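You operate a simulated robot arm through the tools that you are given. There is no shell and no other tool. Be economical: measure what you need, move in short steps, check, and stop when the job is done.

You are at the controls of a simulated robot arm. One attempt, no reset.

TASK
Open the left stationery cupboard door, take the yellow bundle from the left end of the front desk and leave it on the upper shelf of the stationery cupboard and shut the door again. Then put two of the cans from the top of the sealing table on the top of the safe. Then put the spray bottle that says "Ink Remover" from the top deck of the trolley on the blue tray. Then take the orange bundle from the top of the tall desk and leave it on the shelf under the tall desk. Then switch the call wall switch off. Then open the kettle cupboard left door, take the toner bottle labelled "PVY-686L" from the top of the paper stand and put it on the upper shelf of the kettle cupboard, then shut the door. Then push the kettle cupboard right door shut. Then shut the door panel. Then switch the ticket machine power switch off. The order counts. Set down upright: can, spray bottle, toner bottle.
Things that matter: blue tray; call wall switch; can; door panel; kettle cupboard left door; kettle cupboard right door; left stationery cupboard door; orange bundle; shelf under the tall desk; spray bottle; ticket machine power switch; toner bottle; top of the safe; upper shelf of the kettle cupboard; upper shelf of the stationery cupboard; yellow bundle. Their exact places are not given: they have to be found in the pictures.

The check looks at the end state, three seconds after you hand in, the way a careful person would. Anything else that was tipped, shoved, dropped, spilled or broken makes it a failure.

THE ROBOT
A 7-joint arm with a fingered hand on a trunk, on a base that drives. Base frame: it is fixed to the floor where the robot stands at the start and does not move with it; the origin is under the middle of the robot, x ahead of it, y to its left, z up. Readings come in cm, rad, newtons and seconds.
With the tool pointing down near the work surface it reaches from about 24 to 72 cm from the robot's upright axis, wherever it stands. Its first joint turns from -2.897 to 2.897 rad. Places, roughly: blue tray [-625, -25, 75]; call wall switch [-460, -590, 120]; can [-600, 250, 75]; door panel [-1050, -260, 120]; kettle cupboard left door [0, -390, 40]; kettle cupboard right door [-50, -390, 40]; left stationery cupboard door [50, 20, 40]; orange bundle [-1100, -25, 100]; shelf under the tall desk [-1110, -10, 30]; spray bottle [-1050, 125, 100]; ticket machine power switch [-1070, -110, 100]; toner bottle [-75, -400, 100]; top of the safe [-480, 300, 120]; upper shelf of the kettle cupboard [-10, -420, 40]; upper shelf of the stationery cupboard [70, 0, 40]; yellow bundle [-375, -25, 75]. Payload 4 kg.
The TCP is the grasp point between the finger pads, 2.6 cm short of the fingertips. In the tool frame z runs along the fingers and y along their closing line. The gripper opens to 13.2 cm. The gripper's body begins 7.3 cm behind the TCP. The gripper is a hand of 4 fingers: y runs from the thumb to the fingers, the wrist lies at [0, 0, -23.9] in the tool frame, and closing takes about 1.5 s.
Orientation is told as [roll, pitch, yaw] about the base's x, y, z axes, in that order, counted from this pose: with the fingers straight down and closing along the base's y, the tool's x points along the base's -x, its y along +y and its z along -z.

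THE INTERFACE
- The arm moves only by the tool drive_tool. Its argument "targets" is a list of rows, each a list of 7 numbers: the shift along the base's x, y, z in cm, then the turn, a rotation vector about the base's x, y, z in rad, then the gripper command, from -1 (shut) to 1 (fully open), values between in proportion. In form: [[dx, dy, dz, wx, wy, wz, fingers], ...]. A call has 1 to 10 rows; each row shifts and turns the commanded pose from where the row before left it. Rows are played at 5 a second. More than 5 cm and 0.15 rad between two rows, or a gripper value outside its range, and nothing of the call is played. Where a pose cannot be reached the arm comes as near as it can. A force on the tool above 40 N (or 10 N above the force at the start of the call, whichever is more), or a blocked arm, ends the call early, and 0.2 s more pass. Each finger travels about 7.2 cm/s and halts on what it meets, pressing with about 26 N; the grip force reading is that of the motor and also rises with nothing between the fingers. The clock runs only during rows and for 0.2 s after the last one: add rows that do not move to give the fingers time. The reply holds the time, the measured pose of the TCP, the force on the tool along the base axes, the opening and the grip force, in the units named above and with some noise, with the torque about the TCP (base axes, N m) and any sound that the robot's microphone picked up.
- Cameras (640 x 400 px; columns grow to the right, rows downward): "scene" is now at [-0.3, 13.87, 127.43]; the picture's right is [-0.28, -0.96, 0.00], its down [-0.89, 0.25, -0.38] and it looks along [0.36, -0.10, -0.93] (base axes); focal length 248 px, centre (320, 200). "wrist" rides on the gripper at [6.8, 0.2, -9.7] in the tool frame; the picture's right is [-0.03, 1.00, 0.00], its down [-0.82, -0.02, -0.58] and it looks along [-0.58, -0.01, 0.82] (tool axes); focal length 270 px, centre (320, 200).
- capture(camera): a new picture of that camera. It takes no simulated time.
- slide_trunk(by): slides the trunk up (or, below 0, down) by that many cm; the arm and the scene camera ride with it, the base frame stays. It gives what a move gives, with no picture.
- drive_base(legs): drives the robot by 1 to 6 legs, each [ahead, turn to the left] in cm and rad, along the robot's own axes; the way and the turn of a leg run together, so that a leg with both is an arc; at most 150 cm and 3.142 rad a leg. The arm and the cameras ride along, it lands a little off, and it stops where it bumps. It gives what a move gives.
- set_grasp(shape): the hand has 4 fingers and takes this shape, open, in about a second: jaw (thumb against the fingers, like two jaws); tri (thumb and two fingers); tip (a fingertip pinch); poke (one finger out to press); point (the index stretched); flat (the hand flat); cup (the hand cupped); fist (a fist). The gripper value then closes the fingers along that shape, each until it touches; the sizes above hold for jaw. It gives what a move gives, with no picture.
- aim_head(pan, tilt): turns the head with the scene camera to pan (to the left, within 2.705 rad either way) and tilt (down, from -0.506 to 1.204), counted from straight ahead of the robot. It gives what a move gives.
- measure_at(camera, pixels): for up to 12 pixels [column, row] of the newest picture of that camera ("zoom" is the newest enlarged one), the place [x, y, z] in the base frame of the surface seen there, good to about 0.2 cm. It takes no simulated time.
- inspect(camera, box): a new picture of the part [left, top, right, bottom] of that camera's present view, enlarged. It takes no simulated time.
- hand_in(): hands the job in; it is judged then, once.

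Keep the steps short. Do not move on a guess: measure, check each grasp and each placing, and mend mistakes. In all there are 350 turns and 278 pictures (those below and enlarged ones count). Leave the gripper open and the arm clear of the work at the hand-in unless told otherwise, and finish with a single line.

The tools are called after "Call:" by a JSON object that holds its "fn" and its "kwargs". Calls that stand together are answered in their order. drive_tool: Moves the arm, as the interface text tells. Its arguments: {"type":"object","properties":{"targets":{"type":"array","items":{"type":"array","items":{"type":"number"}}}},"required":["targets"]} The other tools are called the same way: slide_trunk (by) slides the trunk up or down; set_grasp (shape) gives the hand a shape; drive_base (legs) drives the base; aim_head (pan, tilt) turns the head that bears the scene camera; capture (camera) takes a picture; measure_at (camera, pixels) gives the place of the surface under pixels of a picture; inspect (camera, box) takes an enlarged picture of a part of a camera's view; hand_in () hands the job in.

At the start:

```text
time: 0.0
eef_pos: [42.86, 5.95, 71.92]
tool_rot: [0.001, -0.001, 0.002]
ft_force: [-0.2, -0.8, 0.1]
ft_torque: [-0.02, 0.0, -0.01]
grip_width: 13.19
gripper_force: 0.2
shape: jaw
trunk travel left (down, up): [-27.5, 31.5]
robot x, y, heading: [0.12, 0.25, 0.003]
head pan, tilt: [-0.279, 1.182]
```

scene: 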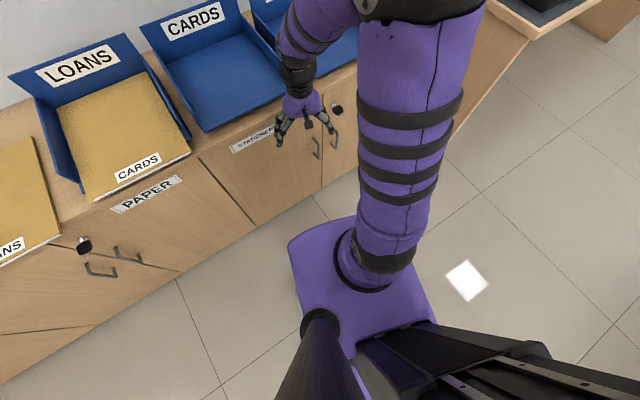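
wrist: 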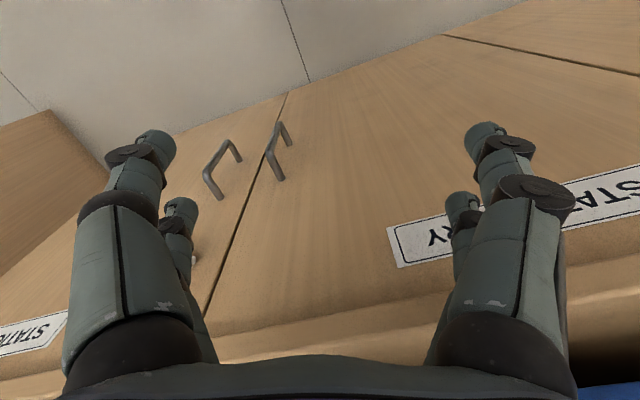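

I start by looking at the cupboard ahead with the head tilted less.

Call:
{"fn": "aim_head", "kwargs": {"pan": 0.2, "tilt": 0.9}}

Call:
{"fn": "capture", "kwargs": {"camera": "scene"}}

```text
time: 0.9
eef_pos: [42.82, 5.94, 72.11]
tool_rot: [-0.001, 0.0, -0.001]
ft_force: [-0.3, -0.6, 0.1]
ft_torque: [0.0, 0.01, 0.02]
grip_width: 13.18
gripper_force: 0.1
shape: jaw
trunk travel left (down, up): [-27.5, 31.5]
robot x, y, heading: [0.14, 0.29, 0.002]
head pan, tilt: [0.201, 0.901]
```

```text
275 pictures are left
```

scene: 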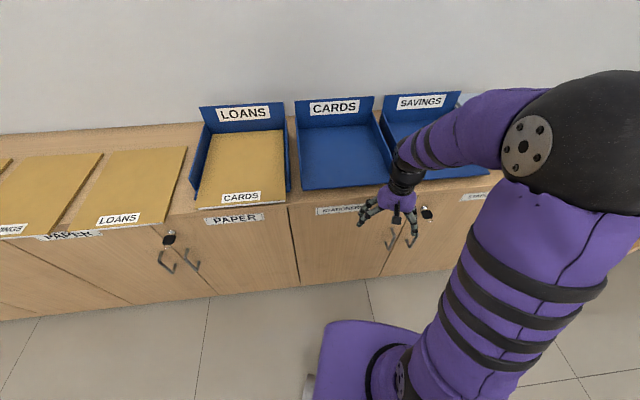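

Call:
{"fn": "measure_at", "kwargs": {"camera": "scene", "pixels": [[290, 210], [300, 283], [380, 275], [392, 242], [408, 245], [427, 212], [345, 210], [480, 197], [300, 190], [340, 250], [440, 270], [345, 160]]}}

Call:
{"fn": "inspect", "kwargs": {"camera": "scene", "box": [280, 170, 500, 308]}}

```text
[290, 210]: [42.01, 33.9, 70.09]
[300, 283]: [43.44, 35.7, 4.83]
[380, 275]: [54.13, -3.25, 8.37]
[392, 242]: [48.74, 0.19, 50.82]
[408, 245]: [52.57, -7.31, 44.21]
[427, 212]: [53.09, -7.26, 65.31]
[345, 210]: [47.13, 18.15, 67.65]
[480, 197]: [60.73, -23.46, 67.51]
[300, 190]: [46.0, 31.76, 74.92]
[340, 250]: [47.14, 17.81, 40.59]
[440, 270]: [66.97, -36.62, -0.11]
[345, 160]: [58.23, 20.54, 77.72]
```

```text
2.90 times, centred on (390, 239) of scene
```

zoom: 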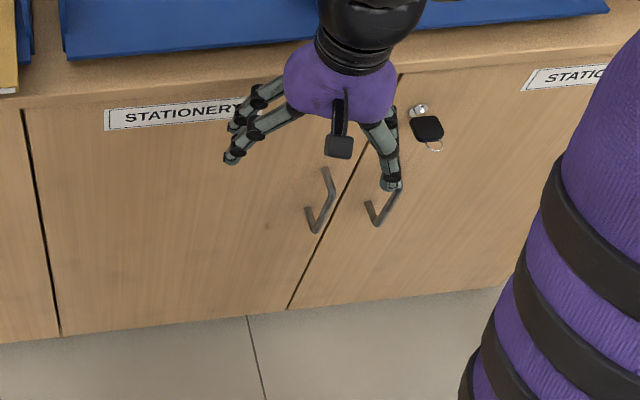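

Call:
{"fn": "measure_at", "kwargs": {"camera": "zoom", "pixels": [[327, 170], [332, 190], [325, 210], [316, 230], [308, 209], [312, 222], [397, 195], [377, 222], [290, 304], [345, 195], [30, 120], [60, 333]]}}

Call:
{"fn": "aim_head", "kwargs": {"pan": -2.6, "tilt": 0.5}}

Call:
{"fn": "capture", "kwargs": {"camera": "scene"}}

Call:
{"fn": "aim_head", "kwargs": {"pan": 2.6, "tilt": 0.5}}

Call:
{"fn": "capture", "kwargs": {"camera": "scene"}}

```text
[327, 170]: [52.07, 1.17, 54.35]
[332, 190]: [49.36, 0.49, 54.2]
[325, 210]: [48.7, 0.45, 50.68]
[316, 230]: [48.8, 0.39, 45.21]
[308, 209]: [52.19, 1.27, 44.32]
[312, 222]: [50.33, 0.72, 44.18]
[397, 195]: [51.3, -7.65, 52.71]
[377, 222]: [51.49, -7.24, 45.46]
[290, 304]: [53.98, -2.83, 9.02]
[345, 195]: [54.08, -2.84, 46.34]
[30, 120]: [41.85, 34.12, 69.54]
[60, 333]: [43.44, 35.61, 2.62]
```

```text
time: 3.4
eef_pos: [42.82, 5.94, 72.09]
tool_rot: [-0.001, 0.0, 0.0]
ft_force: [-0.8, -0.3, -0.1]
ft_torque: [0.0, -0.02, 0.0]
grip_width: 13.18
gripper_force: 0.0
shape: jaw
trunk travel left (down, up): [-27.5, 31.5]
robot x, y, heading: [-0.09, 0.29, 0.004]
head pan, tilt: [-2.601, 0.499]
```

```text
273 pictures are left
```

scene: 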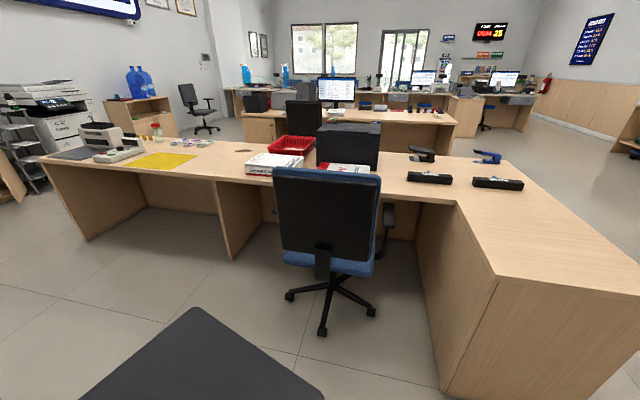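

```text
time: 7.5
eef_pos: [42.76, 6.02, 71.97]
tool_rot: [-0.001, 0.001, 0.001]
ft_force: [0.0, -0.2, -0.5]
ft_torque: [0.02, 0.0, 0.02]
grip_width: 13.19
gripper_force: 0.2
shape: jaw
trunk travel left (down, up): [-27.5, 31.5]
robot x, y, heading: [-0.14, 0.01, 0.003]
head pan, tilt: [2.601, 0.499]
```

```text
272 pictures are left
```

scene: 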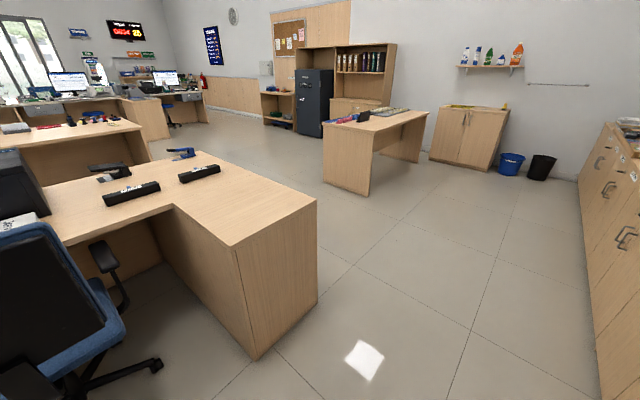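

Call:
{"fn": "aim_head", "kwargs": {"pan": 0.4, "tilt": 1.2}}

Call:
{"fn": "capture", "kwargs": {"camera": "scene"}}

```text
time: 9.5
eef_pos: [42.93, 6.05, 71.97]
tool_rot: [0.0, -0.001, -0.001]
ft_force: [-0.3, 0.1, -0.3]
ft_torque: [-0.01, 0.02, 0.01]
grip_width: 13.17
gripper_force: 0.0
shape: jaw
trunk travel left (down, up): [-27.5, 31.5]
robot x, y, heading: [0.01, -0.18, -0.001]
head pan, tilt: [0.4, 1.201]
```

```text
271 pictures are left
```

scene: 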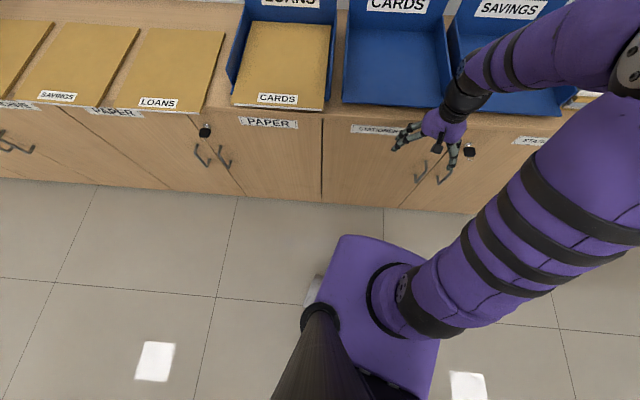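

Call:
{"fn": "measure_at", "kwargs": {"camera": "scene", "pixels": [[342, 238], [430, 250], [310, 285], [432, 360], [382, 240], [320, 200], [600, 60], [560, 250], [330, 320], [100, 5], [630, 10], [300, 300]]}}

```text
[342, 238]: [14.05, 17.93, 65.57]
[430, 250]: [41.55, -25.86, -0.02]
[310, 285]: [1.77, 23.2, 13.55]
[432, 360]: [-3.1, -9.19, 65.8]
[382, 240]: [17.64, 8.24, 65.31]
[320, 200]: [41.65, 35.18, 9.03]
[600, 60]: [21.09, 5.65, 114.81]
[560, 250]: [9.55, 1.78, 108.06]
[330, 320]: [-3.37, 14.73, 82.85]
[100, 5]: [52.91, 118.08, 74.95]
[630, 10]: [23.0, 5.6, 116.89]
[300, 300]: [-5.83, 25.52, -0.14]
```

Call:
{"fn": "aim_head", "kwargs": {"pan": -2.3, "tilt": 0.6}}

Call:
{"fn": "capture", "kwargs": {"camera": "scene"}}

Call:
{"fn": "measure_at", "kwargs": {"camera": "scene", "pixels": [[150, 300], [320, 300], [320, 200], [400, 350], [500, 300], [450, 200], [250, 380], [330, 250], [600, 300], [200, 200], [100, 200], [560, 200]]}}

```text
time: 11.9
eef_pos: [42.77, 6.0, 72.02]
tool_rot: [0.0, 0.001, 0.0]
ft_force: [-0.3, -0.8, 0.0]
ft_torque: [0.01, 0.01, 0.02]
grip_width: 13.19
gripper_force: 0.0
shape: jaw
trunk travel left (down, up): [-27.5, 31.5]
robot x, y, heading: [-0.14, -0.12, 0.0]
head pan, tilt: [-2.3, 0.6]
```

```text
270 pictures are left
```

scene: 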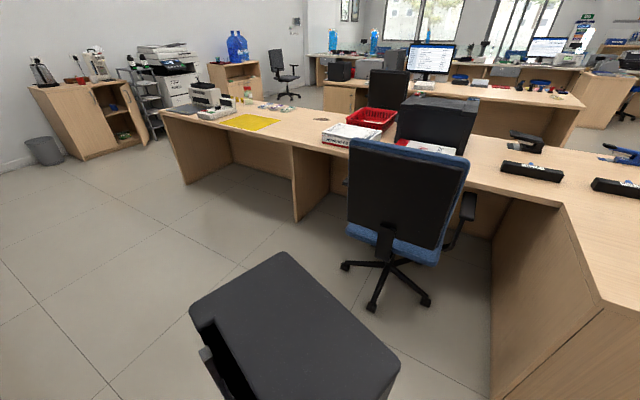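

```text
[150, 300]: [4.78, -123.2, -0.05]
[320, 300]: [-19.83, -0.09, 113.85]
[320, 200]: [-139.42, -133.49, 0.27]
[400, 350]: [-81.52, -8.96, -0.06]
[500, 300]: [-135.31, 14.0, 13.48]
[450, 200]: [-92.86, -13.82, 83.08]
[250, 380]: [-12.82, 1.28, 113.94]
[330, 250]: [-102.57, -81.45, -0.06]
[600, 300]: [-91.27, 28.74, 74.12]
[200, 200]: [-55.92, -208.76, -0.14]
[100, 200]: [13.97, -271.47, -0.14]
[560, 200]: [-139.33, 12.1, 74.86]
```

Space behind is free to about x=-75. I back off, so the door can swing.

Call:
{"fn": "drive_base", "kwargs": {"legs": [[0, 0.826], [-29, 0], [0, -0.54]]}}

Call:
{"fn": "aim_head", "kwargs": {"pan": 0.1, "tilt": 0.8}}

Call:
{"fn": "capture", "kwargs": {"camera": "scene"}}

```text
time: 17.9
eef_pos: [19.66, -3.72, 72.0]
tool_rot: [0.0, -0.001, 0.285]
ft_force: [-0.4, -0.2, 0.7]
ft_torque: [-0.02, 0.03, 0.0]
grip_width: 13.21
gripper_force: 0.0
shape: jaw
trunk travel left (down, up): [-27.5, 31.5]
robot x, y, heading: [-20.2, -21.36, 0.284]
head pan, tilt: [-2.3, 0.6]
```

```text
time: 20.1
eef_pos: [19.64, -3.6, 72.04]
tool_rot: [0.001, 0.0, 0.283]
ft_force: [0.4, 0.4, 0.2]
ft_torque: [0.0, -0.01, 0.01]
grip_width: 13.18
gripper_force: 0.1
shape: jaw
trunk travel left (down, up): [-27.5, 31.5]
robot x, y, heading: [-19.94, -21.26, 0.279]
head pan, tilt: [0.099, 0.799]
```

```text
269 pictures are left
```

scene: 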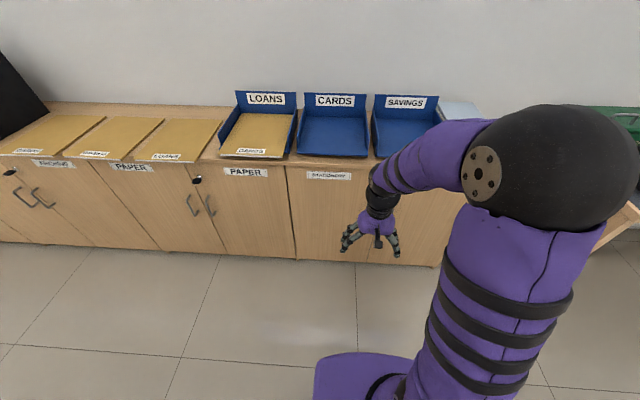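

Turning the hand to point at the door, going down to handle height, fingers half open.

Call:
{"fn": "drive_tool", "kwargs": {"targets": [[2.03, 0.18, -2, 0.04, -0.137, 0, 0], [2.03, 0.18, -2, 0.04, -0.137, 0, 0], [2.03, 0.18, -2, 0.04, -0.137, 0, 0], [2.03, 0.18, -2, 0.04, -0.137, 0, 0], [2.03, 0.18, -2, 0.04, -0.137, 0, 0], [2.03, 0.18, -2, 0.04, -0.137, 0, 0]]}}

Call:
{"fn": "drive_tool", "kwargs": {"targets": [[2.03, 0.18, -2, 0.04, -0.137, 0, 0], [2.03, 0.18, -2, 0.04, -0.137, 0, 0], [2.03, 0.18, -2, 0.04, -0.137, 0, 0], [2.03, 0.18, -2, 0.04, -0.137, 0, 0], [2.03, 0.18, -2, 0.04, -0.137, 0, 0], [0, 0, 0, 0, 0, 0, 0]]}}

Call:
{"fn": "capture", "kwargs": {"camera": "scene"}}

Call:
{"fn": "capture", "kwargs": {"camera": "wrist"}}

```text
time: 21.6
eef_pos: [31.73, -2.58, 60.03]
tool_rot: [-0.002, -0.858, 0.284]
ft_force: [-0.3, 0.3, -1.1]
ft_torque: [0.04, 0.02, 0.04]
grip_width: 6.67
gripper_force: 0.0
shape: jaw
trunk travel left (down, up): [-27.5, 31.5]
robot x, y, heading: [-19.46, -21.53, 0.281]
head pan, tilt: [0.099, 0.799]
```

```text
time: 22.9
eef_pos: [41.94, -1.82, 50.07]
tool_rot: [-2.679, -1.571, 2.963]
ft_force: [-0.2, 0.0, -0.1]
ft_torque: [-0.02, 0.03, 0.02]
grip_width: 6.63
gripper_force: 0.1
shape: jaw
trunk travel left (down, up): [-27.5, 31.5]
robot x, y, heading: [-19.99, -21.23, 0.283]
head pan, tilt: [0.099, 0.799]
```

```text
268 pictures are left
```

scene: 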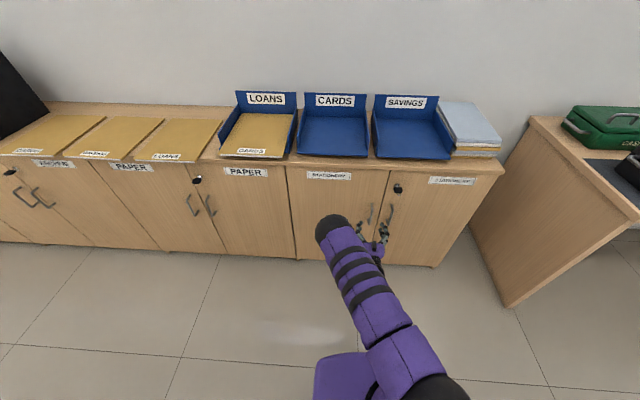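

```text
267 pictures are left
```

wrist: 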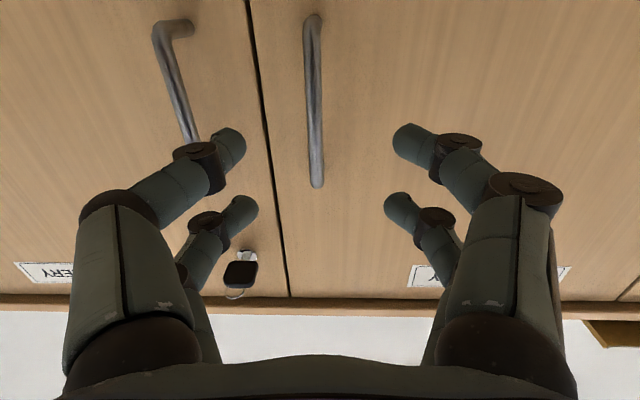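

The target handle is near column 313. I measure it.

Call:
{"fn": "measure_at", "kwargs": {"camera": "wrist", "pixels": [[312, 30], [314, 100], [316, 180], [360, 60], [268, 160], [600, 100], [100, 100]]}}

```text
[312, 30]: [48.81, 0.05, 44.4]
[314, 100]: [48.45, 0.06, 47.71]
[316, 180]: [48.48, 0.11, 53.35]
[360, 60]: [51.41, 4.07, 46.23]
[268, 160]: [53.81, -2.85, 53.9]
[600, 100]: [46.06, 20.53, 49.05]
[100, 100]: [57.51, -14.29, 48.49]
```

Call:
{"fn": "drive_tool", "kwargs": {"targets": [[3.15, 0.93, -0.6, 0, 0, 0, 0], [3.15, 0.93, -0.4, 0, 0, 0, 0], [0, 0, 0, 0, 0, 0, -1], [0, 0, 0, 0, 0, 0, -1], [0, 0, 0, 0, 0, 0, -1], [0, 0, 0, 0, 0, 0, -1]]}}

Call:
{"fn": "capture", "kwargs": {"camera": "wrist"}}

```text
time: 24.4
eef_pos: [48.31, 0.15, 49.07]
tool_rot: [-0.173, -1.571, 0.457]
ft_force: [1.5, 1.0, -0.3]
ft_torque: [0.03, -0.02, 0.02]
grip_width: 0.0
gripper_force: 26.4
shape: jaw
trunk travel left (down, up): [-27.5, 31.5]
robot x, y, heading: [-19.99, -21.5, 0.282]
head pan, tilt: [0.099, 0.799]
```

```text
266 pictures are left
```

wrist: 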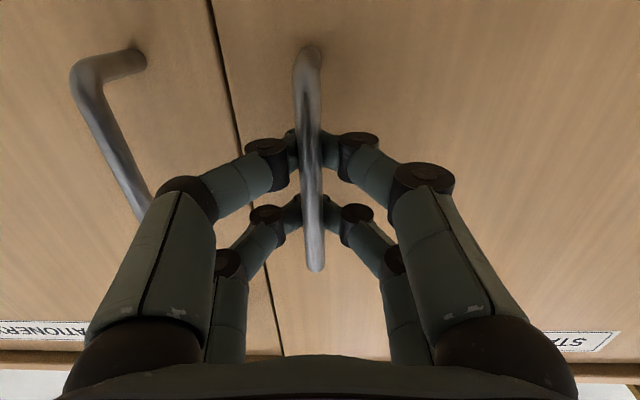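

Call:
{"fn": "drive_tool", "kwargs": {"targets": [[-3.44, -0.41, 0, 0, 0, -0.1, -1], [-3.51, -0.05, 0, 0, 0, -0.1, -1], [-3.45, 0.3, 0, 0, 0, -0.1, -1]]}}

Call:
{"fn": "capture", "kwargs": {"camera": "wrist"}}

```text
time: 25.1
eef_pos: [37.64, 0.09, 49.11]
tool_rot: [-0.449, -1.571, 0.432]
ft_force: [-0.5, -0.1, 0.5]
ft_torque: [0.0, -0.02, 0.01]
grip_width: 0.01
gripper_force: 25.6
shape: jaw
trunk travel left (down, up): [-27.5, 31.5]
robot x, y, heading: [-19.69, -21.34, 0.286]
head pan, tilt: [0.099, 0.799]
```

```text
265 pictures are left
```

wrist: 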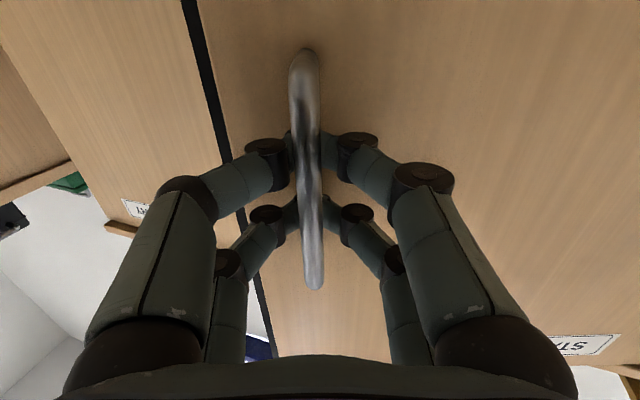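

It opens. I continue along the arc.

Call:
{"fn": "drive_tool", "kwargs": {"targets": [[-3.41, 0.64, 0, 0, 0, -0.1, -1], [-3.31, 0.96, 0, 0, 0, -0.1, -1], [-3.26, 1.32, 0, 0, 0, -0.1, -1], [-3.05, 1.62, 0, 0, 0, -0.1, -1], [-2.89, 1.91, 0, 0, 0, -0.1, -1]]}}

Call:
{"fn": "capture", "kwargs": {"camera": "scene"}}

```text
time: 26.4
eef_pos: [21.9, 6.53, 48.95]
tool_rot: [0.129, -1.569, -0.646]
ft_force: [-0.8, -0.1, 0.1]
ft_torque: [0.02, -0.01, -0.03]
grip_width: 0.0
gripper_force: 26.2
shape: jaw
trunk travel left (down, up): [-27.5, 31.5]
robot x, y, heading: [-19.96, -21.69, 0.285]
head pan, tilt: [0.099, 0.799]
```

```text
264 pictures are left
```

scene: 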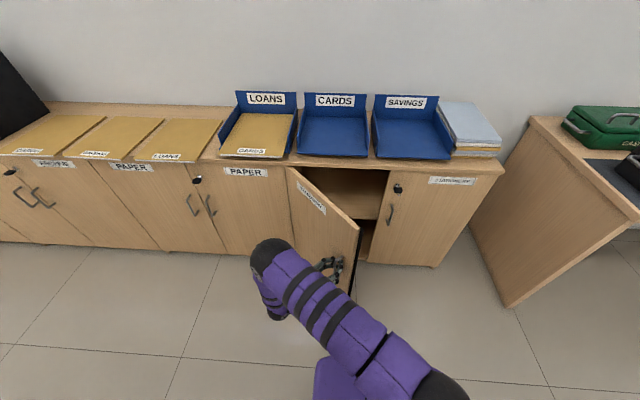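

Call:
{"fn": "drive_tool", "kwargs": {"targets": [[-2.73, 2.23, 0, 0, 0, -0.08, -1], [-2.44, 2.43, 0, 0, 0, -0.07, -1], [-2.18, 2.67, 0, 0, 0, -0.06, -1], [-1.95, 2.93, 0, 0, 0, -0.05, -1]]}}

Call:
{"fn": "capture", "kwargs": {"camera": "wrist"}}

Call:
{"fn": "capture", "kwargs": {"camera": "scene"}}

```text
time: 27.4
eef_pos: [12.55, 16.84, 49.06]
tool_rot: [-0.216, -1.57, -0.558]
ft_force: [-0.2, -0.5, 0.5]
ft_torque: [0.01, 0.0, 0.03]
grip_width: 0.0
gripper_force: 26.2
shape: jaw
trunk travel left (down, up): [-27.5, 31.5]
robot x, y, heading: [-20.16, -21.34, 0.279]
head pan, tilt: [0.099, 0.799]
```

```text
263 pictures are left
```

wrist: 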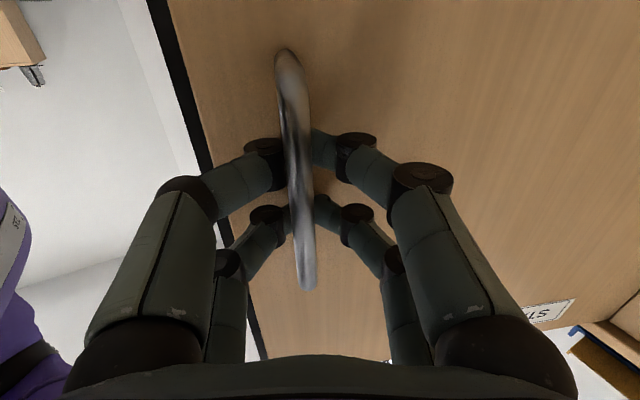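

```text
262 pictures are left
```

scene: 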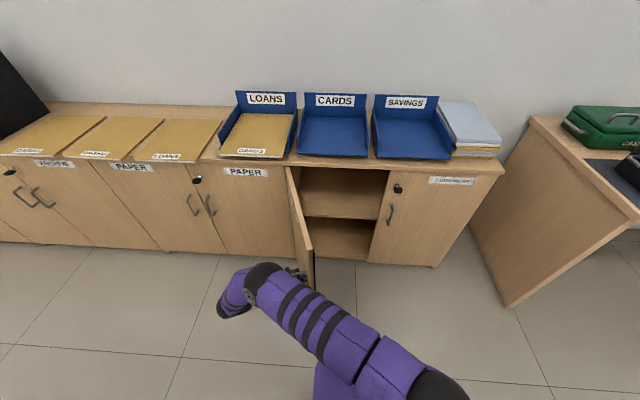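

Call:
{"fn": "drive_tool", "kwargs": {"targets": [[-1.61, 3.05, 0, 0, 0, -0.05, -1], [-1.3, 3.2, 0, 0, 0, -0.05, -1], [-0.9, 3.2, 0, 0, 0, -0.05, -1], [0, 0, 0, 0, 0, 0, -1]]}}

Call:
{"fn": "capture", "kwargs": {"camera": "wrist"}}

Call:
{"fn": "capture", "kwargs": {"camera": "scene"}}

Call:
{"fn": "measure_at", "kwargs": {"camera": "scene", "pixels": [[310, 290], [290, 170], [300, 230], [345, 190], [345, 216], [345, 240], [345, 258], [330, 205], [370, 190]]}}

```text
time: 28.4
eef_pos: [9.53, 21.64, 49.32]
tool_rot: [-2.926, -1.549, 2.029]
ft_force: [0.7, 0.2, -0.3]
ft_torque: [0.01, 0.04, 0.01]
grip_width: 0.04
gripper_force: 26.6
shape: jaw
out of reach, approached as far as the arm can: row 2, 3
trunk travel left (down, up): [-27.5, 31.5]
robot x, y, heading: [-19.72, -21.27, 0.283]
head pan, tilt: [0.099, 0.799]
```

```text
261 pictures are left
```

wrist: 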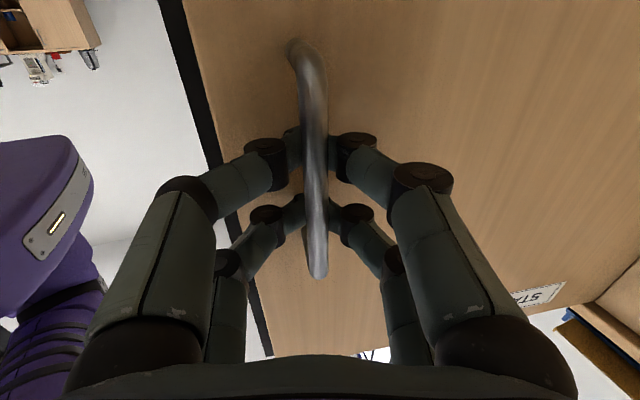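

```text
260 pictures are left
```

scene: 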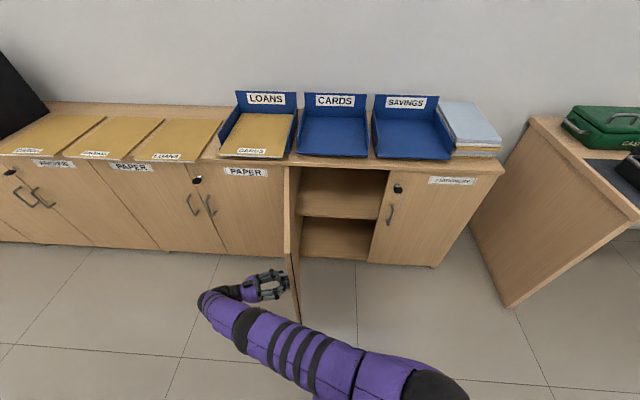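

```text
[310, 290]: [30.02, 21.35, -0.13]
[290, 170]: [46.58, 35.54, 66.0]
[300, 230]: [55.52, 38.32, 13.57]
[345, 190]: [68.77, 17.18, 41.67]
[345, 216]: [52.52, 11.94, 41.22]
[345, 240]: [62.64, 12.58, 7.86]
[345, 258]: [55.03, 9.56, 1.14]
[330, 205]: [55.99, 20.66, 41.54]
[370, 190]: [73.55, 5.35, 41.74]
```

Call:
{"fn": "drive_tool", "kwargs": {"targets": [[0, 0, 0, 0, 0, 0, 0.2], [0, 0, 0, 0, 0, 0, 0.2], [0, 0, 0, 0, 0, 0, 0.2], [-1.5, 1.0, 1, 0, 0, 0, 0.2], [-1.5, 1.0, 1, 0, 0, 0, 0.2], [-1.5, 1, 1, 0, 0, 0, 0.2]]}}

Call:
{"fn": "capture", "kwargs": {"camera": "wrist"}}

```text
time: 29.8
eef_pos: [8.75, 22.28, 49.88]
tool_rot: [-0.071, -1.567, -0.853]
ft_force: [-1.3, 0.1, 0.0]
ft_torque: [-0.01, 0.03, 0.02]
grip_width: 7.87
gripper_force: 0.1
shape: jaw
out of reach, approached as far as the arm can: row 4, 5, 6
trunk travel left (down, up): [-27.5, 31.5]
robot x, y, heading: [-20.05, -21.16, 0.282]
head pan, tilt: [0.099, 0.799]
```

```text
259 pictures are left
```

wrist: 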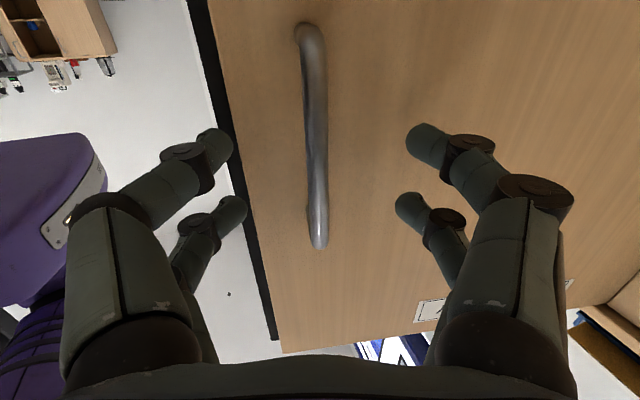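

Call:
{"fn": "drive_tool", "kwargs": {"targets": [[0, 0, 0, 0, 0, 0, 0.8], [0, 0, 0, 0, 0, 0, 0.8], [0, 0, 0, 0, 0, 0, 0.8]]}}

Call:
{"fn": "drive_base", "kwargs": {"legs": [[0, 0.13]]}}

Call:
{"fn": "capture", "kwargs": {"camera": "wrist"}}

Call:
{"fn": "capture", "kwargs": {"camera": "scene"}}

```text
time: 30.6
eef_pos: [8.79, 22.14, 49.83]
tool_rot: [0.019, -1.568, -0.943]
ft_force: [0.8, 0.1, 0.2]
ft_torque: [-0.02, -0.01, 0.03]
grip_width: 11.87
gripper_force: 0.1
shape: jaw
trunk travel left (down, up): [-27.5, 31.5]
robot x, y, heading: [-19.76, -21.52, 0.278]
head pan, tilt: [0.099, 0.799]
```

```text
time: 31.6
eef_pos: [3.02, 25.39, 49.79]
tool_rot: [0.166, -1.569, -0.96]
ft_force: [0.3, -0.1, 0.2]
ft_torque: [-0.01, -0.02, 0.01]
grip_width: 11.87
gripper_force: 0.1
shape: jaw
trunk travel left (down, up): [-27.5, 31.5]
robot x, y, heading: [-19.81, -21.73, 0.41]
head pan, tilt: [0.099, 0.799]
```

```text
258 pictures are left
```

wrist: 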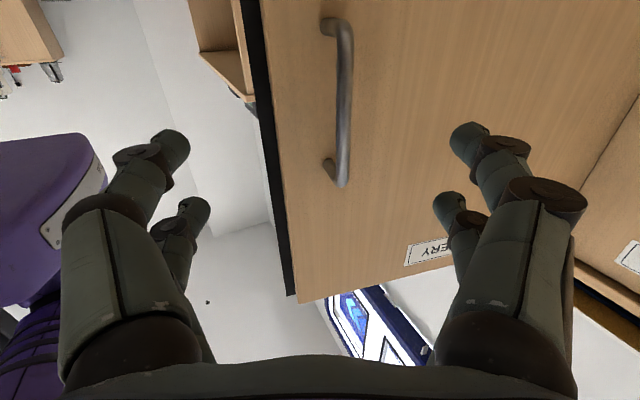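

```text
257 pictures are left
```

scene: 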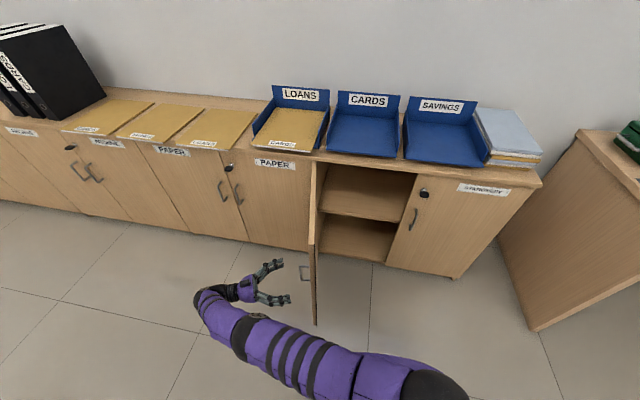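

Call:
{"fn": "drive_base", "kwargs": {"legs": [[-18, 0]]}}

Call:
{"fn": "drive_tool", "kwargs": {"targets": [[0, -2, 3, 0, 0, 0.1, 0.2], [0, -2, 3, 0, 0, 0.14, 0.2], [0, -2, 3, 0, 0, 0.14, 0.2], [0, -2, 3, 0, 0, 0.14, 0.2], [0, -2, 3, 0, 0, 0.14, 0.2], [0, -2, 3, 0, 0, 0.14, 0.2], [0, -2, 3, 0, 0, 0.14, 0.2], [0, -2, 3, 0, 0, 0.14, 0.2]]}}

```text
time: 33.1
eef_pos: [-13.52, 18.18, 49.89]
tool_rot: [0.16, -1.57, -0.958]
ft_force: [0.2, -0.2, -0.4]
ft_torque: [0.0, 0.02, -0.02]
grip_width: 11.86
gripper_force: 0.1
shape: jaw
trunk travel left (down, up): [-27.5, 31.5]
robot x, y, heading: [-35.99, -28.56, 0.41]
head pan, tilt: [0.099, 0.799]
```

```text
time: 34.9
eef_pos: [-14.24, 5.08, 72.78]
tool_rot: [0.461, -1.57, -0.181]
ft_force: [0.4, -0.4, 0.1]
ft_torque: [0.0, -0.01, 0.0]
grip_width: 7.94
gripper_force: 0.1
shape: jaw
out of reach, approached as far as the arm can: row 8
trunk travel left (down, up): [-27.5, 31.5]
robot x, y, heading: [-36.37, -28.91, 0.409]
head pan, tilt: [0.099, 0.799]
```

Call:
{"fn": "drive_tool", "kwargs": {"targets": [[1.58, -1.53, 1.1, -0.0394, 0.137, 0, 0.2], [1.58, -1.53, 1.1, -0.0394, 0.137, 0, 0.2], [1.58, -1.53, 1.1, -0.0394, 0.137, 0, 0.2], [1.58, -1.53, 1.1, -0.0394, 0.137, 0, 0.2], [1.58, -1.53, 1.1, -0.0394, 0.137, 0, 0.2], [1.58, -1.53, 1.1, -0.0394, 0.137, 0, 0.2], [1.58, -1.53, 1.1, -0.0394, 0.137, 0, 0.2], [1.58, -1.53, 1.1, -0.0394, 0.137, 0, 0.2], [1.58, -1.53, 1.1, -0.0394, 0.137, 0, 0.2], [1.58, -1.53, 1.1, -0.0394, 0.137, 0, 0.2]]}}

Call:
{"fn": "aim_head", "kwargs": {"pan": 2.5, "tilt": 0.35}}

Call:
{"fn": "capture", "kwargs": {"camera": "scene"}}

Call:
{"fn": "measure_at", "kwargs": {"camera": "scene", "pixels": [[320, 200], [320, 300], [200, 200], [100, 200], [250, 150], [400, 200], [500, 200], [150, 150], [60, 300], [320, 130], [400, 130], [260, 250]]}}

```text
time: 37.3
eef_pos: [1.75, -5.59, 87.94]
tool_rot: [-0.134, -0.591, 0.181]
ft_force: [-0.7, -0.2, 1.1]
ft_torque: [0.02, -0.01, 0.04]
grip_width: 7.9
gripper_force: 0.0
shape: jaw
out of reach, approached as far as the arm can: row 1, 2, 3, 4, 7, 8, 9
trunk travel left (down, up): [-27.5, 31.5]
robot x, y, heading: [-36.14, -28.52, 0.413]
head pan, tilt: [0.099, 0.799]
stopped in row 10: the arm was blocked; the commanded pose is now the measured one
```

```text
time: 39.5
eef_pos: [1.97, -5.5, 87.83]
tool_rot: [-0.135, -0.589, 0.183]
ft_force: [-0.9, -0.1, 0.6]
ft_torque: [0.04, -0.02, 0.0]
grip_width: 7.9
gripper_force: 0.0
shape: jaw
trunk travel left (down, up): [-27.5, 31.5]
robot x, y, heading: [-36.27, -28.7, 0.41]
head pan, tilt: [2.499, 0.351]
```

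```text
256 pictures are left
```

scene: 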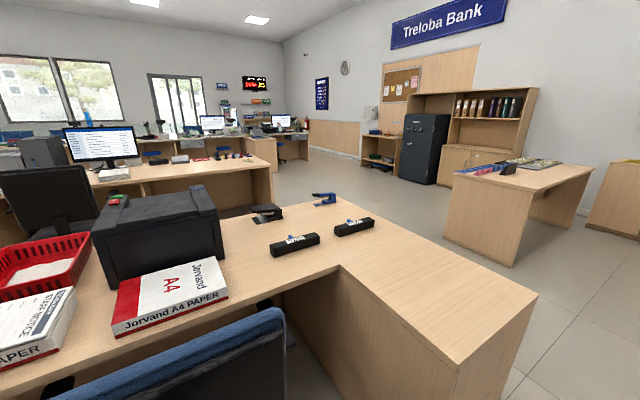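

```text
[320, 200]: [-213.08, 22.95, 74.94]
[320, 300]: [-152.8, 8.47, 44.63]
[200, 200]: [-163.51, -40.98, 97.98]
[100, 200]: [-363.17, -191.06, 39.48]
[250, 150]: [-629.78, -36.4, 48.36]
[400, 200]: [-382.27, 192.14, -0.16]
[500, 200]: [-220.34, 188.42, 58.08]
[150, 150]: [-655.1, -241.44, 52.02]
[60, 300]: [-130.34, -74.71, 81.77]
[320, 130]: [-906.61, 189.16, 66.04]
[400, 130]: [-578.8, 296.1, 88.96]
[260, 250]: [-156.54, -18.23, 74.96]
```

Call:
{"fn": "drive_tool", "kwargs": {"targets": [[0, 0, -1.5, -0.0394, 0.137, 0, 0.2], [0, 0, -1.5, -0.0394, 0.137, 0, 0.2], [0, 0, -1.5, -0.0394, 0.137, 0, 0.2], [0, 0, -1.5, -0.0394, 0.137, 0, 0.2]]}}

Call:
{"fn": "measure_at", "kwargs": {"camera": "scene", "pixels": [[535, 293], [462, 345], [340, 200], [508, 352], [275, 160], [272, 195], [446, 185], [510, 263], [445, 240], [592, 175], [590, 225], [215, 160]]}}

Call:
{"fn": "inspect", "kwargs": {"camera": "scene", "box": [110, 100, 430, 200]}}

```text
time: 40.5
eef_pos: [-1.56, -4.93, 80.69]
tool_rot: [-0.187, -0.018, 0.198]
ft_force: [0.1, -0.2, -0.1]
ft_torque: [0.02, -0.05, 0.03]
grip_width: 7.92
gripper_force: 0.1
shape: jaw
out of reach, approached as far as the arm can: row 2, 3, 4
trunk travel left (down, up): [-27.5, 31.5]
robot x, y, heading: [-36.34, -28.59, 0.411]
head pan, tilt: [2.499, 0.351]
```

```text
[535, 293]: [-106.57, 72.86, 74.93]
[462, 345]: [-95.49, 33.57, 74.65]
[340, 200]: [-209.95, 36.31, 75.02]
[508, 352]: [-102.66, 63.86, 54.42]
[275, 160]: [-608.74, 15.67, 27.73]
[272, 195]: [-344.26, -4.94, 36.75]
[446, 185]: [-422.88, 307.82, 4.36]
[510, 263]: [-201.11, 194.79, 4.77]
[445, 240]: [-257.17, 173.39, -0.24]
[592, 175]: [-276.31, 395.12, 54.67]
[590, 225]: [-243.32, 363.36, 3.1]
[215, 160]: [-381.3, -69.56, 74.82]
```

```text
2.00 times, centred on (270, 150) of scene
```

zoom: 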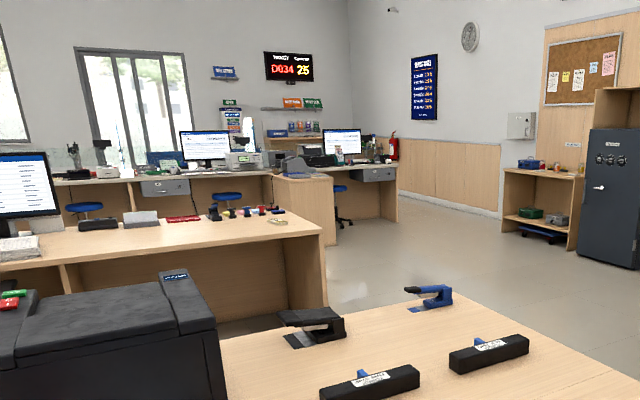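

The route goes left around the L-desk's end corner at (-107,73). I drive with the hand high.

Call:
{"fn": "drive_base", "kwargs": {"legs": [[0, 1.262], [150, 0], [0, 1.51], [80, 0], [78, 0]]}}

Call:
{"fn": "aim_head", "kwargs": {"pan": 0.6, "tilt": 0.35}}

Call:
{"fn": "capture", "kwargs": {"camera": "scene"}}

```text
time: 63.2
eef_pos: [-249.62, 107.08, 80.75]
tool_rot: [-0.187, -0.022, 2.964]
ft_force: [0.0, 0.0, -0.8]
ft_torque: [-0.01, -0.01, 0.0]
grip_width: 7.9
gripper_force: 0.0
shape: jaw
trunk travel left (down, up): [-27.5, 31.5]
robot x, y, heading: [-208.13, 116.59, -3.105]
head pan, tilt: [2.499, 0.351]
```

```text
time: 65.1
eef_pos: [-249.41, 106.98, 80.76]
tool_rot: [-0.186, -0.021, 2.964]
ft_force: [0.4, 0.6, -0.7]
ft_torque: [0.02, 0.01, -0.03]
grip_width: 7.92
gripper_force: 0.1
shape: jaw
trunk travel left (down, up): [-27.5, 31.5]
robot x, y, heading: [-208.68, 116.01, -3.109]
head pan, tilt: [0.6, 0.351]
```

```text
254 pictures are left
```

scene: 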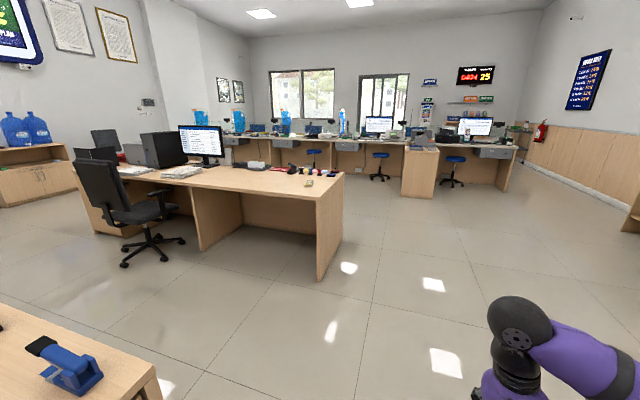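

Call:
{"fn": "inspect", "kwargs": {"camera": "scene", "box": [220, 140, 380, 240]}}

Call:
{"fn": "measure_at", "kwargs": {"camera": "scene", "pixels": [[318, 200], [341, 176], [319, 280], [308, 183], [160, 395], [147, 232], [170, 240], [125, 262], [340, 245]]}}

```text
4.00 times, centred on (300, 190) of scene
```

zoom: 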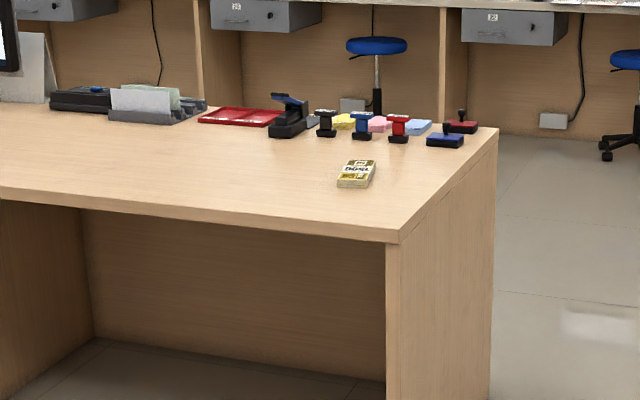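

```text
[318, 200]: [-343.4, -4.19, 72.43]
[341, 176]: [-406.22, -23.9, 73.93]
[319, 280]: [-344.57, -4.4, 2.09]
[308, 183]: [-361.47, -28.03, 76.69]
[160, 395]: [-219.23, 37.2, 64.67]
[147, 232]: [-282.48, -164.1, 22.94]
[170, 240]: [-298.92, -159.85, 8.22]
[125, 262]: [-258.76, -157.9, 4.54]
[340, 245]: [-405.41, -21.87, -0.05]
```

The banknote bundle lies at (-361,-28,77). I drive to about 54 cm in front of it.

Call:
{"fn": "drive_tool", "kwargs": {"targets": [[0, 0, 3, 0, 0, 0, 0.2], [0, 0, 3, 0, 0, 0, 0.2]]}}

Call:
{"fn": "drive_base", "kwargs": {"legs": [[0, 0.875], [80, 0], [82, 0], [0, -0.613]]}}

Call:
{"fn": "aim_head", "kwargs": {"pan": 0.1, "tilt": 0.9}}

Call:
{"fn": "capture", "kwargs": {"camera": "scene"}}

Call:
{"fn": "capture", "kwargs": {"camera": "wrist"}}

```text
time: 65.7
eef_pos: [-247.77, 106.03, 85.75]
tool_rot: [-0.186, -0.021, 2.959]
ft_force: [1.0, -0.3, 0.2]
ft_torque: [0.01, 0.0, 0.0]
grip_width: 7.93
gripper_force: 0.0
shape: jaw
out of reach, approached as far as the arm can: row 1, 2
trunk travel left (down, up): [-27.5, 31.5]
robot x, y, heading: [-208.47, 116.2, -3.109]
head pan, tilt: [0.6, 0.351]
```

```text
time: 78.3
eef_pos: [-343.87, -31.8, 85.91]
tool_rot: [-0.185, -0.023, -3.06]
ft_force: [0.4, -0.4, 0.8]
ft_torque: [0.0, 0.01, 0.01]
grip_width: 7.92
gripper_force: 0.0
shape: jaw
trunk travel left (down, up): [-27.5, 31.5]
robot x, y, heading: [-308.32, -11.61, -2.844]
head pan, tilt: [0.6, 0.351]
```

```text
time: 79.2
eef_pos: [-343.79, -31.74, 85.94]
tool_rot: [-0.185, -0.024, -3.06]
ft_force: [-0.4, -0.1, -0.2]
ft_torque: [-0.01, 0.02, -0.02]
grip_width: 7.93
gripper_force: 0.1
shape: jaw
trunk travel left (down, up): [-27.5, 31.5]
robot x, y, heading: [-308.35, -11.68, -2.85]
head pan, tilt: [0.099, 0.901]
```

```text
252 pictures are left
```

scene: 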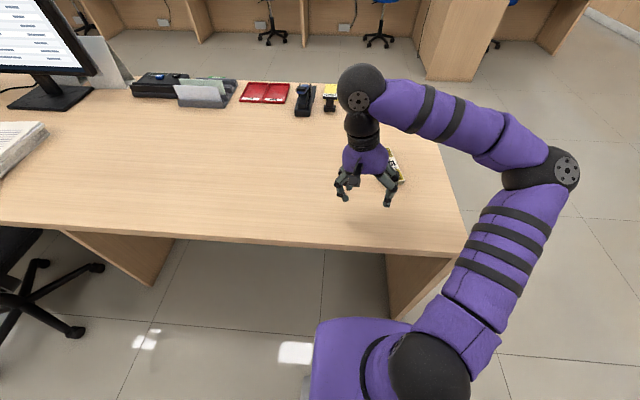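

```text
251 pictures are left
```

wrist: 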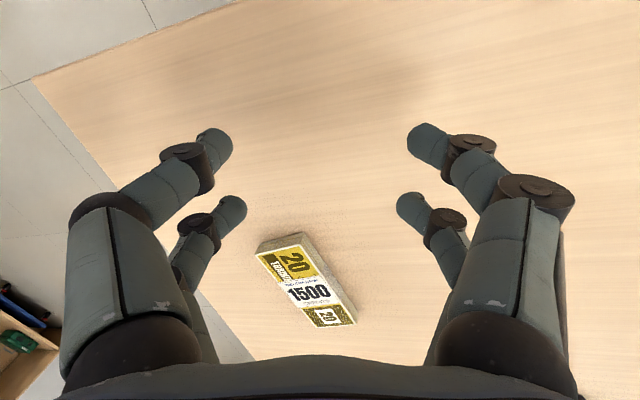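

Call:
{"fn": "measure_at", "kwargs": {"camera": "wrist", "pixels": [[257, 250], [303, 236], [356, 318], [317, 328], [295, 275], [330, 315], [262, 262], [420, 300]]}}

```text
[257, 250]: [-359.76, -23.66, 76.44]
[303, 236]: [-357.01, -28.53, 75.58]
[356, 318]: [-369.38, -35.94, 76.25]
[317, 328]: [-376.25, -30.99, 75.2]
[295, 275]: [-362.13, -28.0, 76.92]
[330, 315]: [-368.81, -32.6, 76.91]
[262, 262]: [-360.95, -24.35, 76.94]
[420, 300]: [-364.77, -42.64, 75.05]
```

Call:
{"fn": "drive_tool", "kwargs": {"targets": [[-2.19, 0.3, 0, -0.091, -0.02, 0, 0.6], [-2.19, 0.3, 0, -0.091, -0.02, 0, 0.6], [-2.19, 0.3, 0, 0, 0, 0.121, 0.6], [-2.19, 0.3, 0, 0, 0, 0.121, 0.6], [-2.19, 0.3, 0, 0, 0, 0.121, 0.6], [-2.19, 0.3, 0, 0, 0, 0.121, 0.6], [-2.19, 0.3, 0, -0.079, 0.124, 0, 0.6], [-2.19, 0.3, 0, -0.079, 0.124, 0, 0.6], [-2.19, 0.3, -1, -0.079, 0.124, 0, 0.6]]}}

Call:
{"fn": "capture", "kwargs": {"camera": "wrist"}}

```text
time: 81.2
eef_pos: [-337.3, -34.47, 80.24]
tool_rot: [0.002, -0.442, -2.578]
ft_force: [-0.4, -0.5, 0.2]
ft_torque: [-0.03, 0.0, 0.03]
grip_width: 10.52
gripper_force: 0.0
shape: jaw
out of reach, approached as far as the arm can: row 1, 2, 3, 4, 5, 6, 7, 8, 9
trunk travel left (down, up): [-27.5, 31.5]
robot x, y, heading: [-308.19, -11.4, -2.845]
head pan, tilt: [0.099, 0.901]
```

```text
250 pictures are left
```

wrist: 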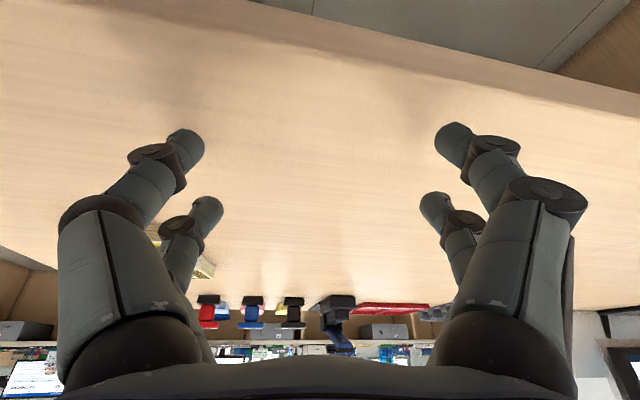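

The arm can't reach outward at this height, so I raise the trunk by 15 cm, then retry the move.

Call:
{"fn": "slide_trunk", "kwargs": {"by": 15}}

Call:
{"fn": "capture", "kwargs": {"camera": "wrist"}}

```text
time: 83.0
eef_pos: [-337.32, -34.38, 95.06]
tool_rot: [0.0, -0.44, -2.579]
ft_force: [-0.5, -0.4, 0.6]
ft_torque: [-0.03, -0.03, -0.04]
grip_width: 10.55
gripper_force: 0.1
shape: jaw
trunk travel left (down, up): [-42.5, 16.5]
robot x, y, heading: [-308.08, -11.89, -2.844]
head pan, tilt: [0.099, 0.901]
```

```text
249 pictures are left
```

wrist: 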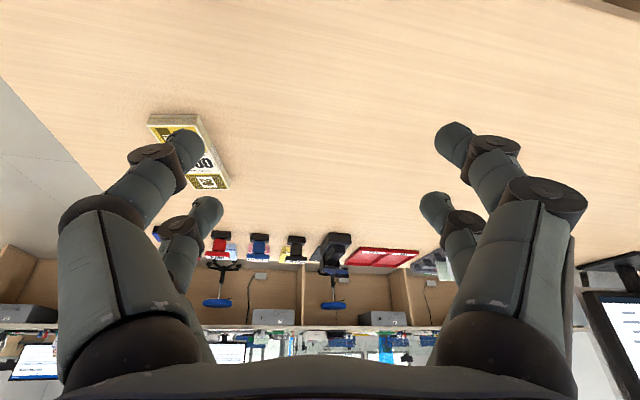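

Call:
{"fn": "drive_tool", "kwargs": {"targets": [[-3.74, 0.77, -1.5, 0, 0, 0, 0.6], [-3.74, 0.77, -1.5, 0, 0, 0, 0.6], [-3.74, 0.77, -1.5, 0, 0, 0, 0.6], [-3.74, 0.77, -1.5, 0, 0, 0, 0.6], [-3.74, 0.77, -1.5, 0, 0, 0, 0.6], [-3.74, 0.77, -1.5, 0, 0, 0, 0.6], [-3.74, 0.77, -1.5, 0, 0, 0, 0.6], [0, 0, 0, 0, 0, 0, 0.6]]}}

Call:
{"fn": "capture", "kwargs": {"camera": "wrist"}}

```text
time: 84.8
eef_pos: [-338.42, -36.91, 89.64]
tool_rot: [-0.001, -0.439, -2.589]
ft_force: [-0.3, 0.2, -0.6]
ft_torque: [0.03, 0.04, 0.02]
grip_width: 10.56
gripper_force: 0.1
shape: jaw
out of reach, approached as far as the arm can: row 1, 2, 3, 4, 5, 6, 7
trunk travel left (down, up): [-42.5, 16.5]
robot x, y, heading: [-308.48, -11.69, -2.849]
head pan, tilt: [0.099, 0.901]
```

```text
248 pictures are left
```

wrist: 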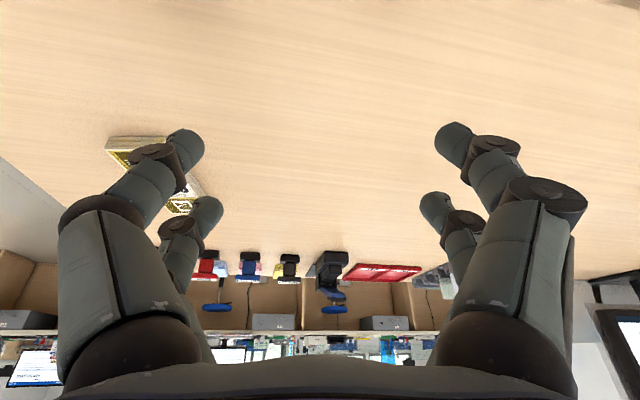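

Call:
{"fn": "capture", "kwargs": {"camera": "scene"}}

```text
247 pictures are left
```

scene: 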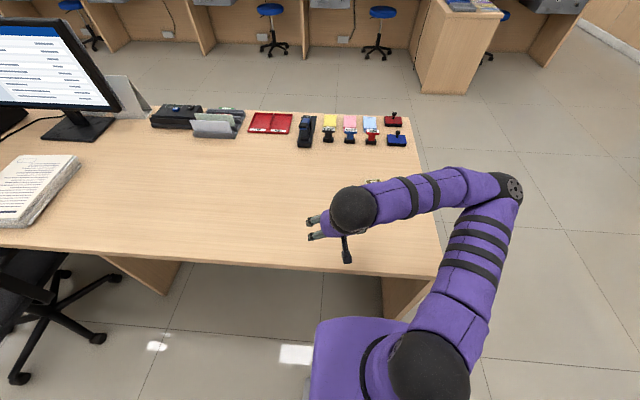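

Call:
{"fn": "drive_tool", "kwargs": {"targets": [[0, 2, -1, 0.079, -0.124, 0, 0.6], [0, 2, -1, 0.079, -0.124, 0, 0.6], [0, 2, 0, 0.079, -0.124, 0, 0.6], [0, 2, 0, 0, 0, -0.13, 0.6], [0, 0, 0, 0, 0, -0.13, 0.6], [0, 0, 0, 0, 0, 0, 0.6]]}}

Call:
{"fn": "drive_tool", "kwargs": {"targets": [[-3, 0, 0, 0, 0, 0, 0.6], [-3, 0, 0, 0, 0, 0, 0.6], [-3, 0, 0, 0, 0, 0, 0.6], [0, 0, 0, 0, 0, 0, 0.6]]}}

Call:
{"fn": "capture", "kwargs": {"camera": "scene"}}

```text
time: 86.2
eef_pos: [-332.01, -30.38, 87.9]
tool_rot: [-0.002, 0.003, -2.842]
ft_force: [0.0, 0.0, -0.1]
ft_torque: [0.04, 0.02, 0.0]
grip_width: 10.55
gripper_force: 0.0
shape: jaw
out of reach, approached as far as the arm can: row 1, 2, 3
trunk travel left (down, up): [-42.5, 16.5]
robot x, y, heading: [-307.92, -11.31, -2.848]
head pan, tilt: [0.099, 0.901]
```

```text
time: 87.2
eef_pos: [-338.62, -31.41, 88.08]
tool_rot: [-0.005, -0.003, -2.843]
ft_force: [-0.3, 0.1, -0.8]
ft_torque: [0.01, 0.01, 0.0]
grip_width: 10.56
gripper_force: 0.0
shape: jaw
out of reach, approached as far as the arm can: row 3
trunk travel left (down, up): [-42.5, 16.5]
robot x, y, heading: [-308.34, -11.65, -2.847]
head pan, tilt: [0.099, 0.901]
```

```text
246 pictures are left
```

scene: 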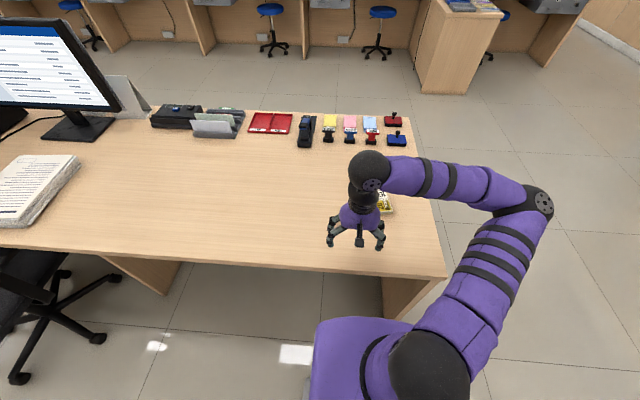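

Call:
{"fn": "measure_at", "kwargs": {"camera": "scene", "pixels": [[540, 203], [430, 375], [370, 165], [470, 270], [350, 365], [460, 190]]}}

```text
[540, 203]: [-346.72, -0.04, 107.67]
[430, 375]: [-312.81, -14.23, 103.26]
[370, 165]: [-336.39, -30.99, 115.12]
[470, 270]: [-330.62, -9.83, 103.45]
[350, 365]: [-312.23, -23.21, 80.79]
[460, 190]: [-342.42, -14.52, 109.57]
```

Call:
{"fn": "drive_tool", "kwargs": {"targets": [[-0.7, 2.3, -1, 0, 0, 0, 0.6], [-0.7, 2.3, -1, 0, 0, 0, 0.6], [-0.7, 2.3, 0, 0, 0, 0, 0.6], [-0.7, 2.3, 0, 0, 0, 0, 0.6], [0, 0, 0, 0, 0, 0, 0.6]]}}

Call:
{"fn": "drive_tool", "kwargs": {"targets": [[-2, 0, -1, 0, 0, 0, 0.6], [-2, 0, -1, 0, 0, 0, 0.6], [-2, 0, -1, 0, 0, 0, 0.6], [-2, 0, -1, 0, 0, 0, 0.6], [0, 0, 0, 0, 0, 0, 0.6]]}}

```text
time: 88.4
eef_pos: [-335.24, -25.51, 86.8]
tool_rot: [-0.003, -0.001, -2.842]
ft_force: [-0.3, -0.8, 0.6]
ft_torque: [0.02, 0.01, 0.0]
grip_width: 10.54
gripper_force: 0.1
shape: jaw
out of reach, approached as far as the arm can: row 1, 2, 3, 4
trunk travel left (down, up): [-42.5, 16.5]
robot x, y, heading: [-308.0, -11.78, -2.848]
head pan, tilt: [0.099, 0.901]
```

```text
time: 89.6
eef_pos: [-336.97, -28.93, 83.22]
tool_rot: [-0.005, 0.0, -2.844]
ft_force: [0.4, 0.1, -0.4]
ft_torque: [0.0, 0.0, 0.0]
grip_width: 10.55
gripper_force: 0.1
shape: jaw
out of reach, approached as far as the arm can: row 1, 2, 3, 4
trunk travel left (down, up): [-42.5, 16.5]
robot x, y, heading: [-308.26, -11.81, -2.846]
head pan, tilt: [0.099, 0.901]
```

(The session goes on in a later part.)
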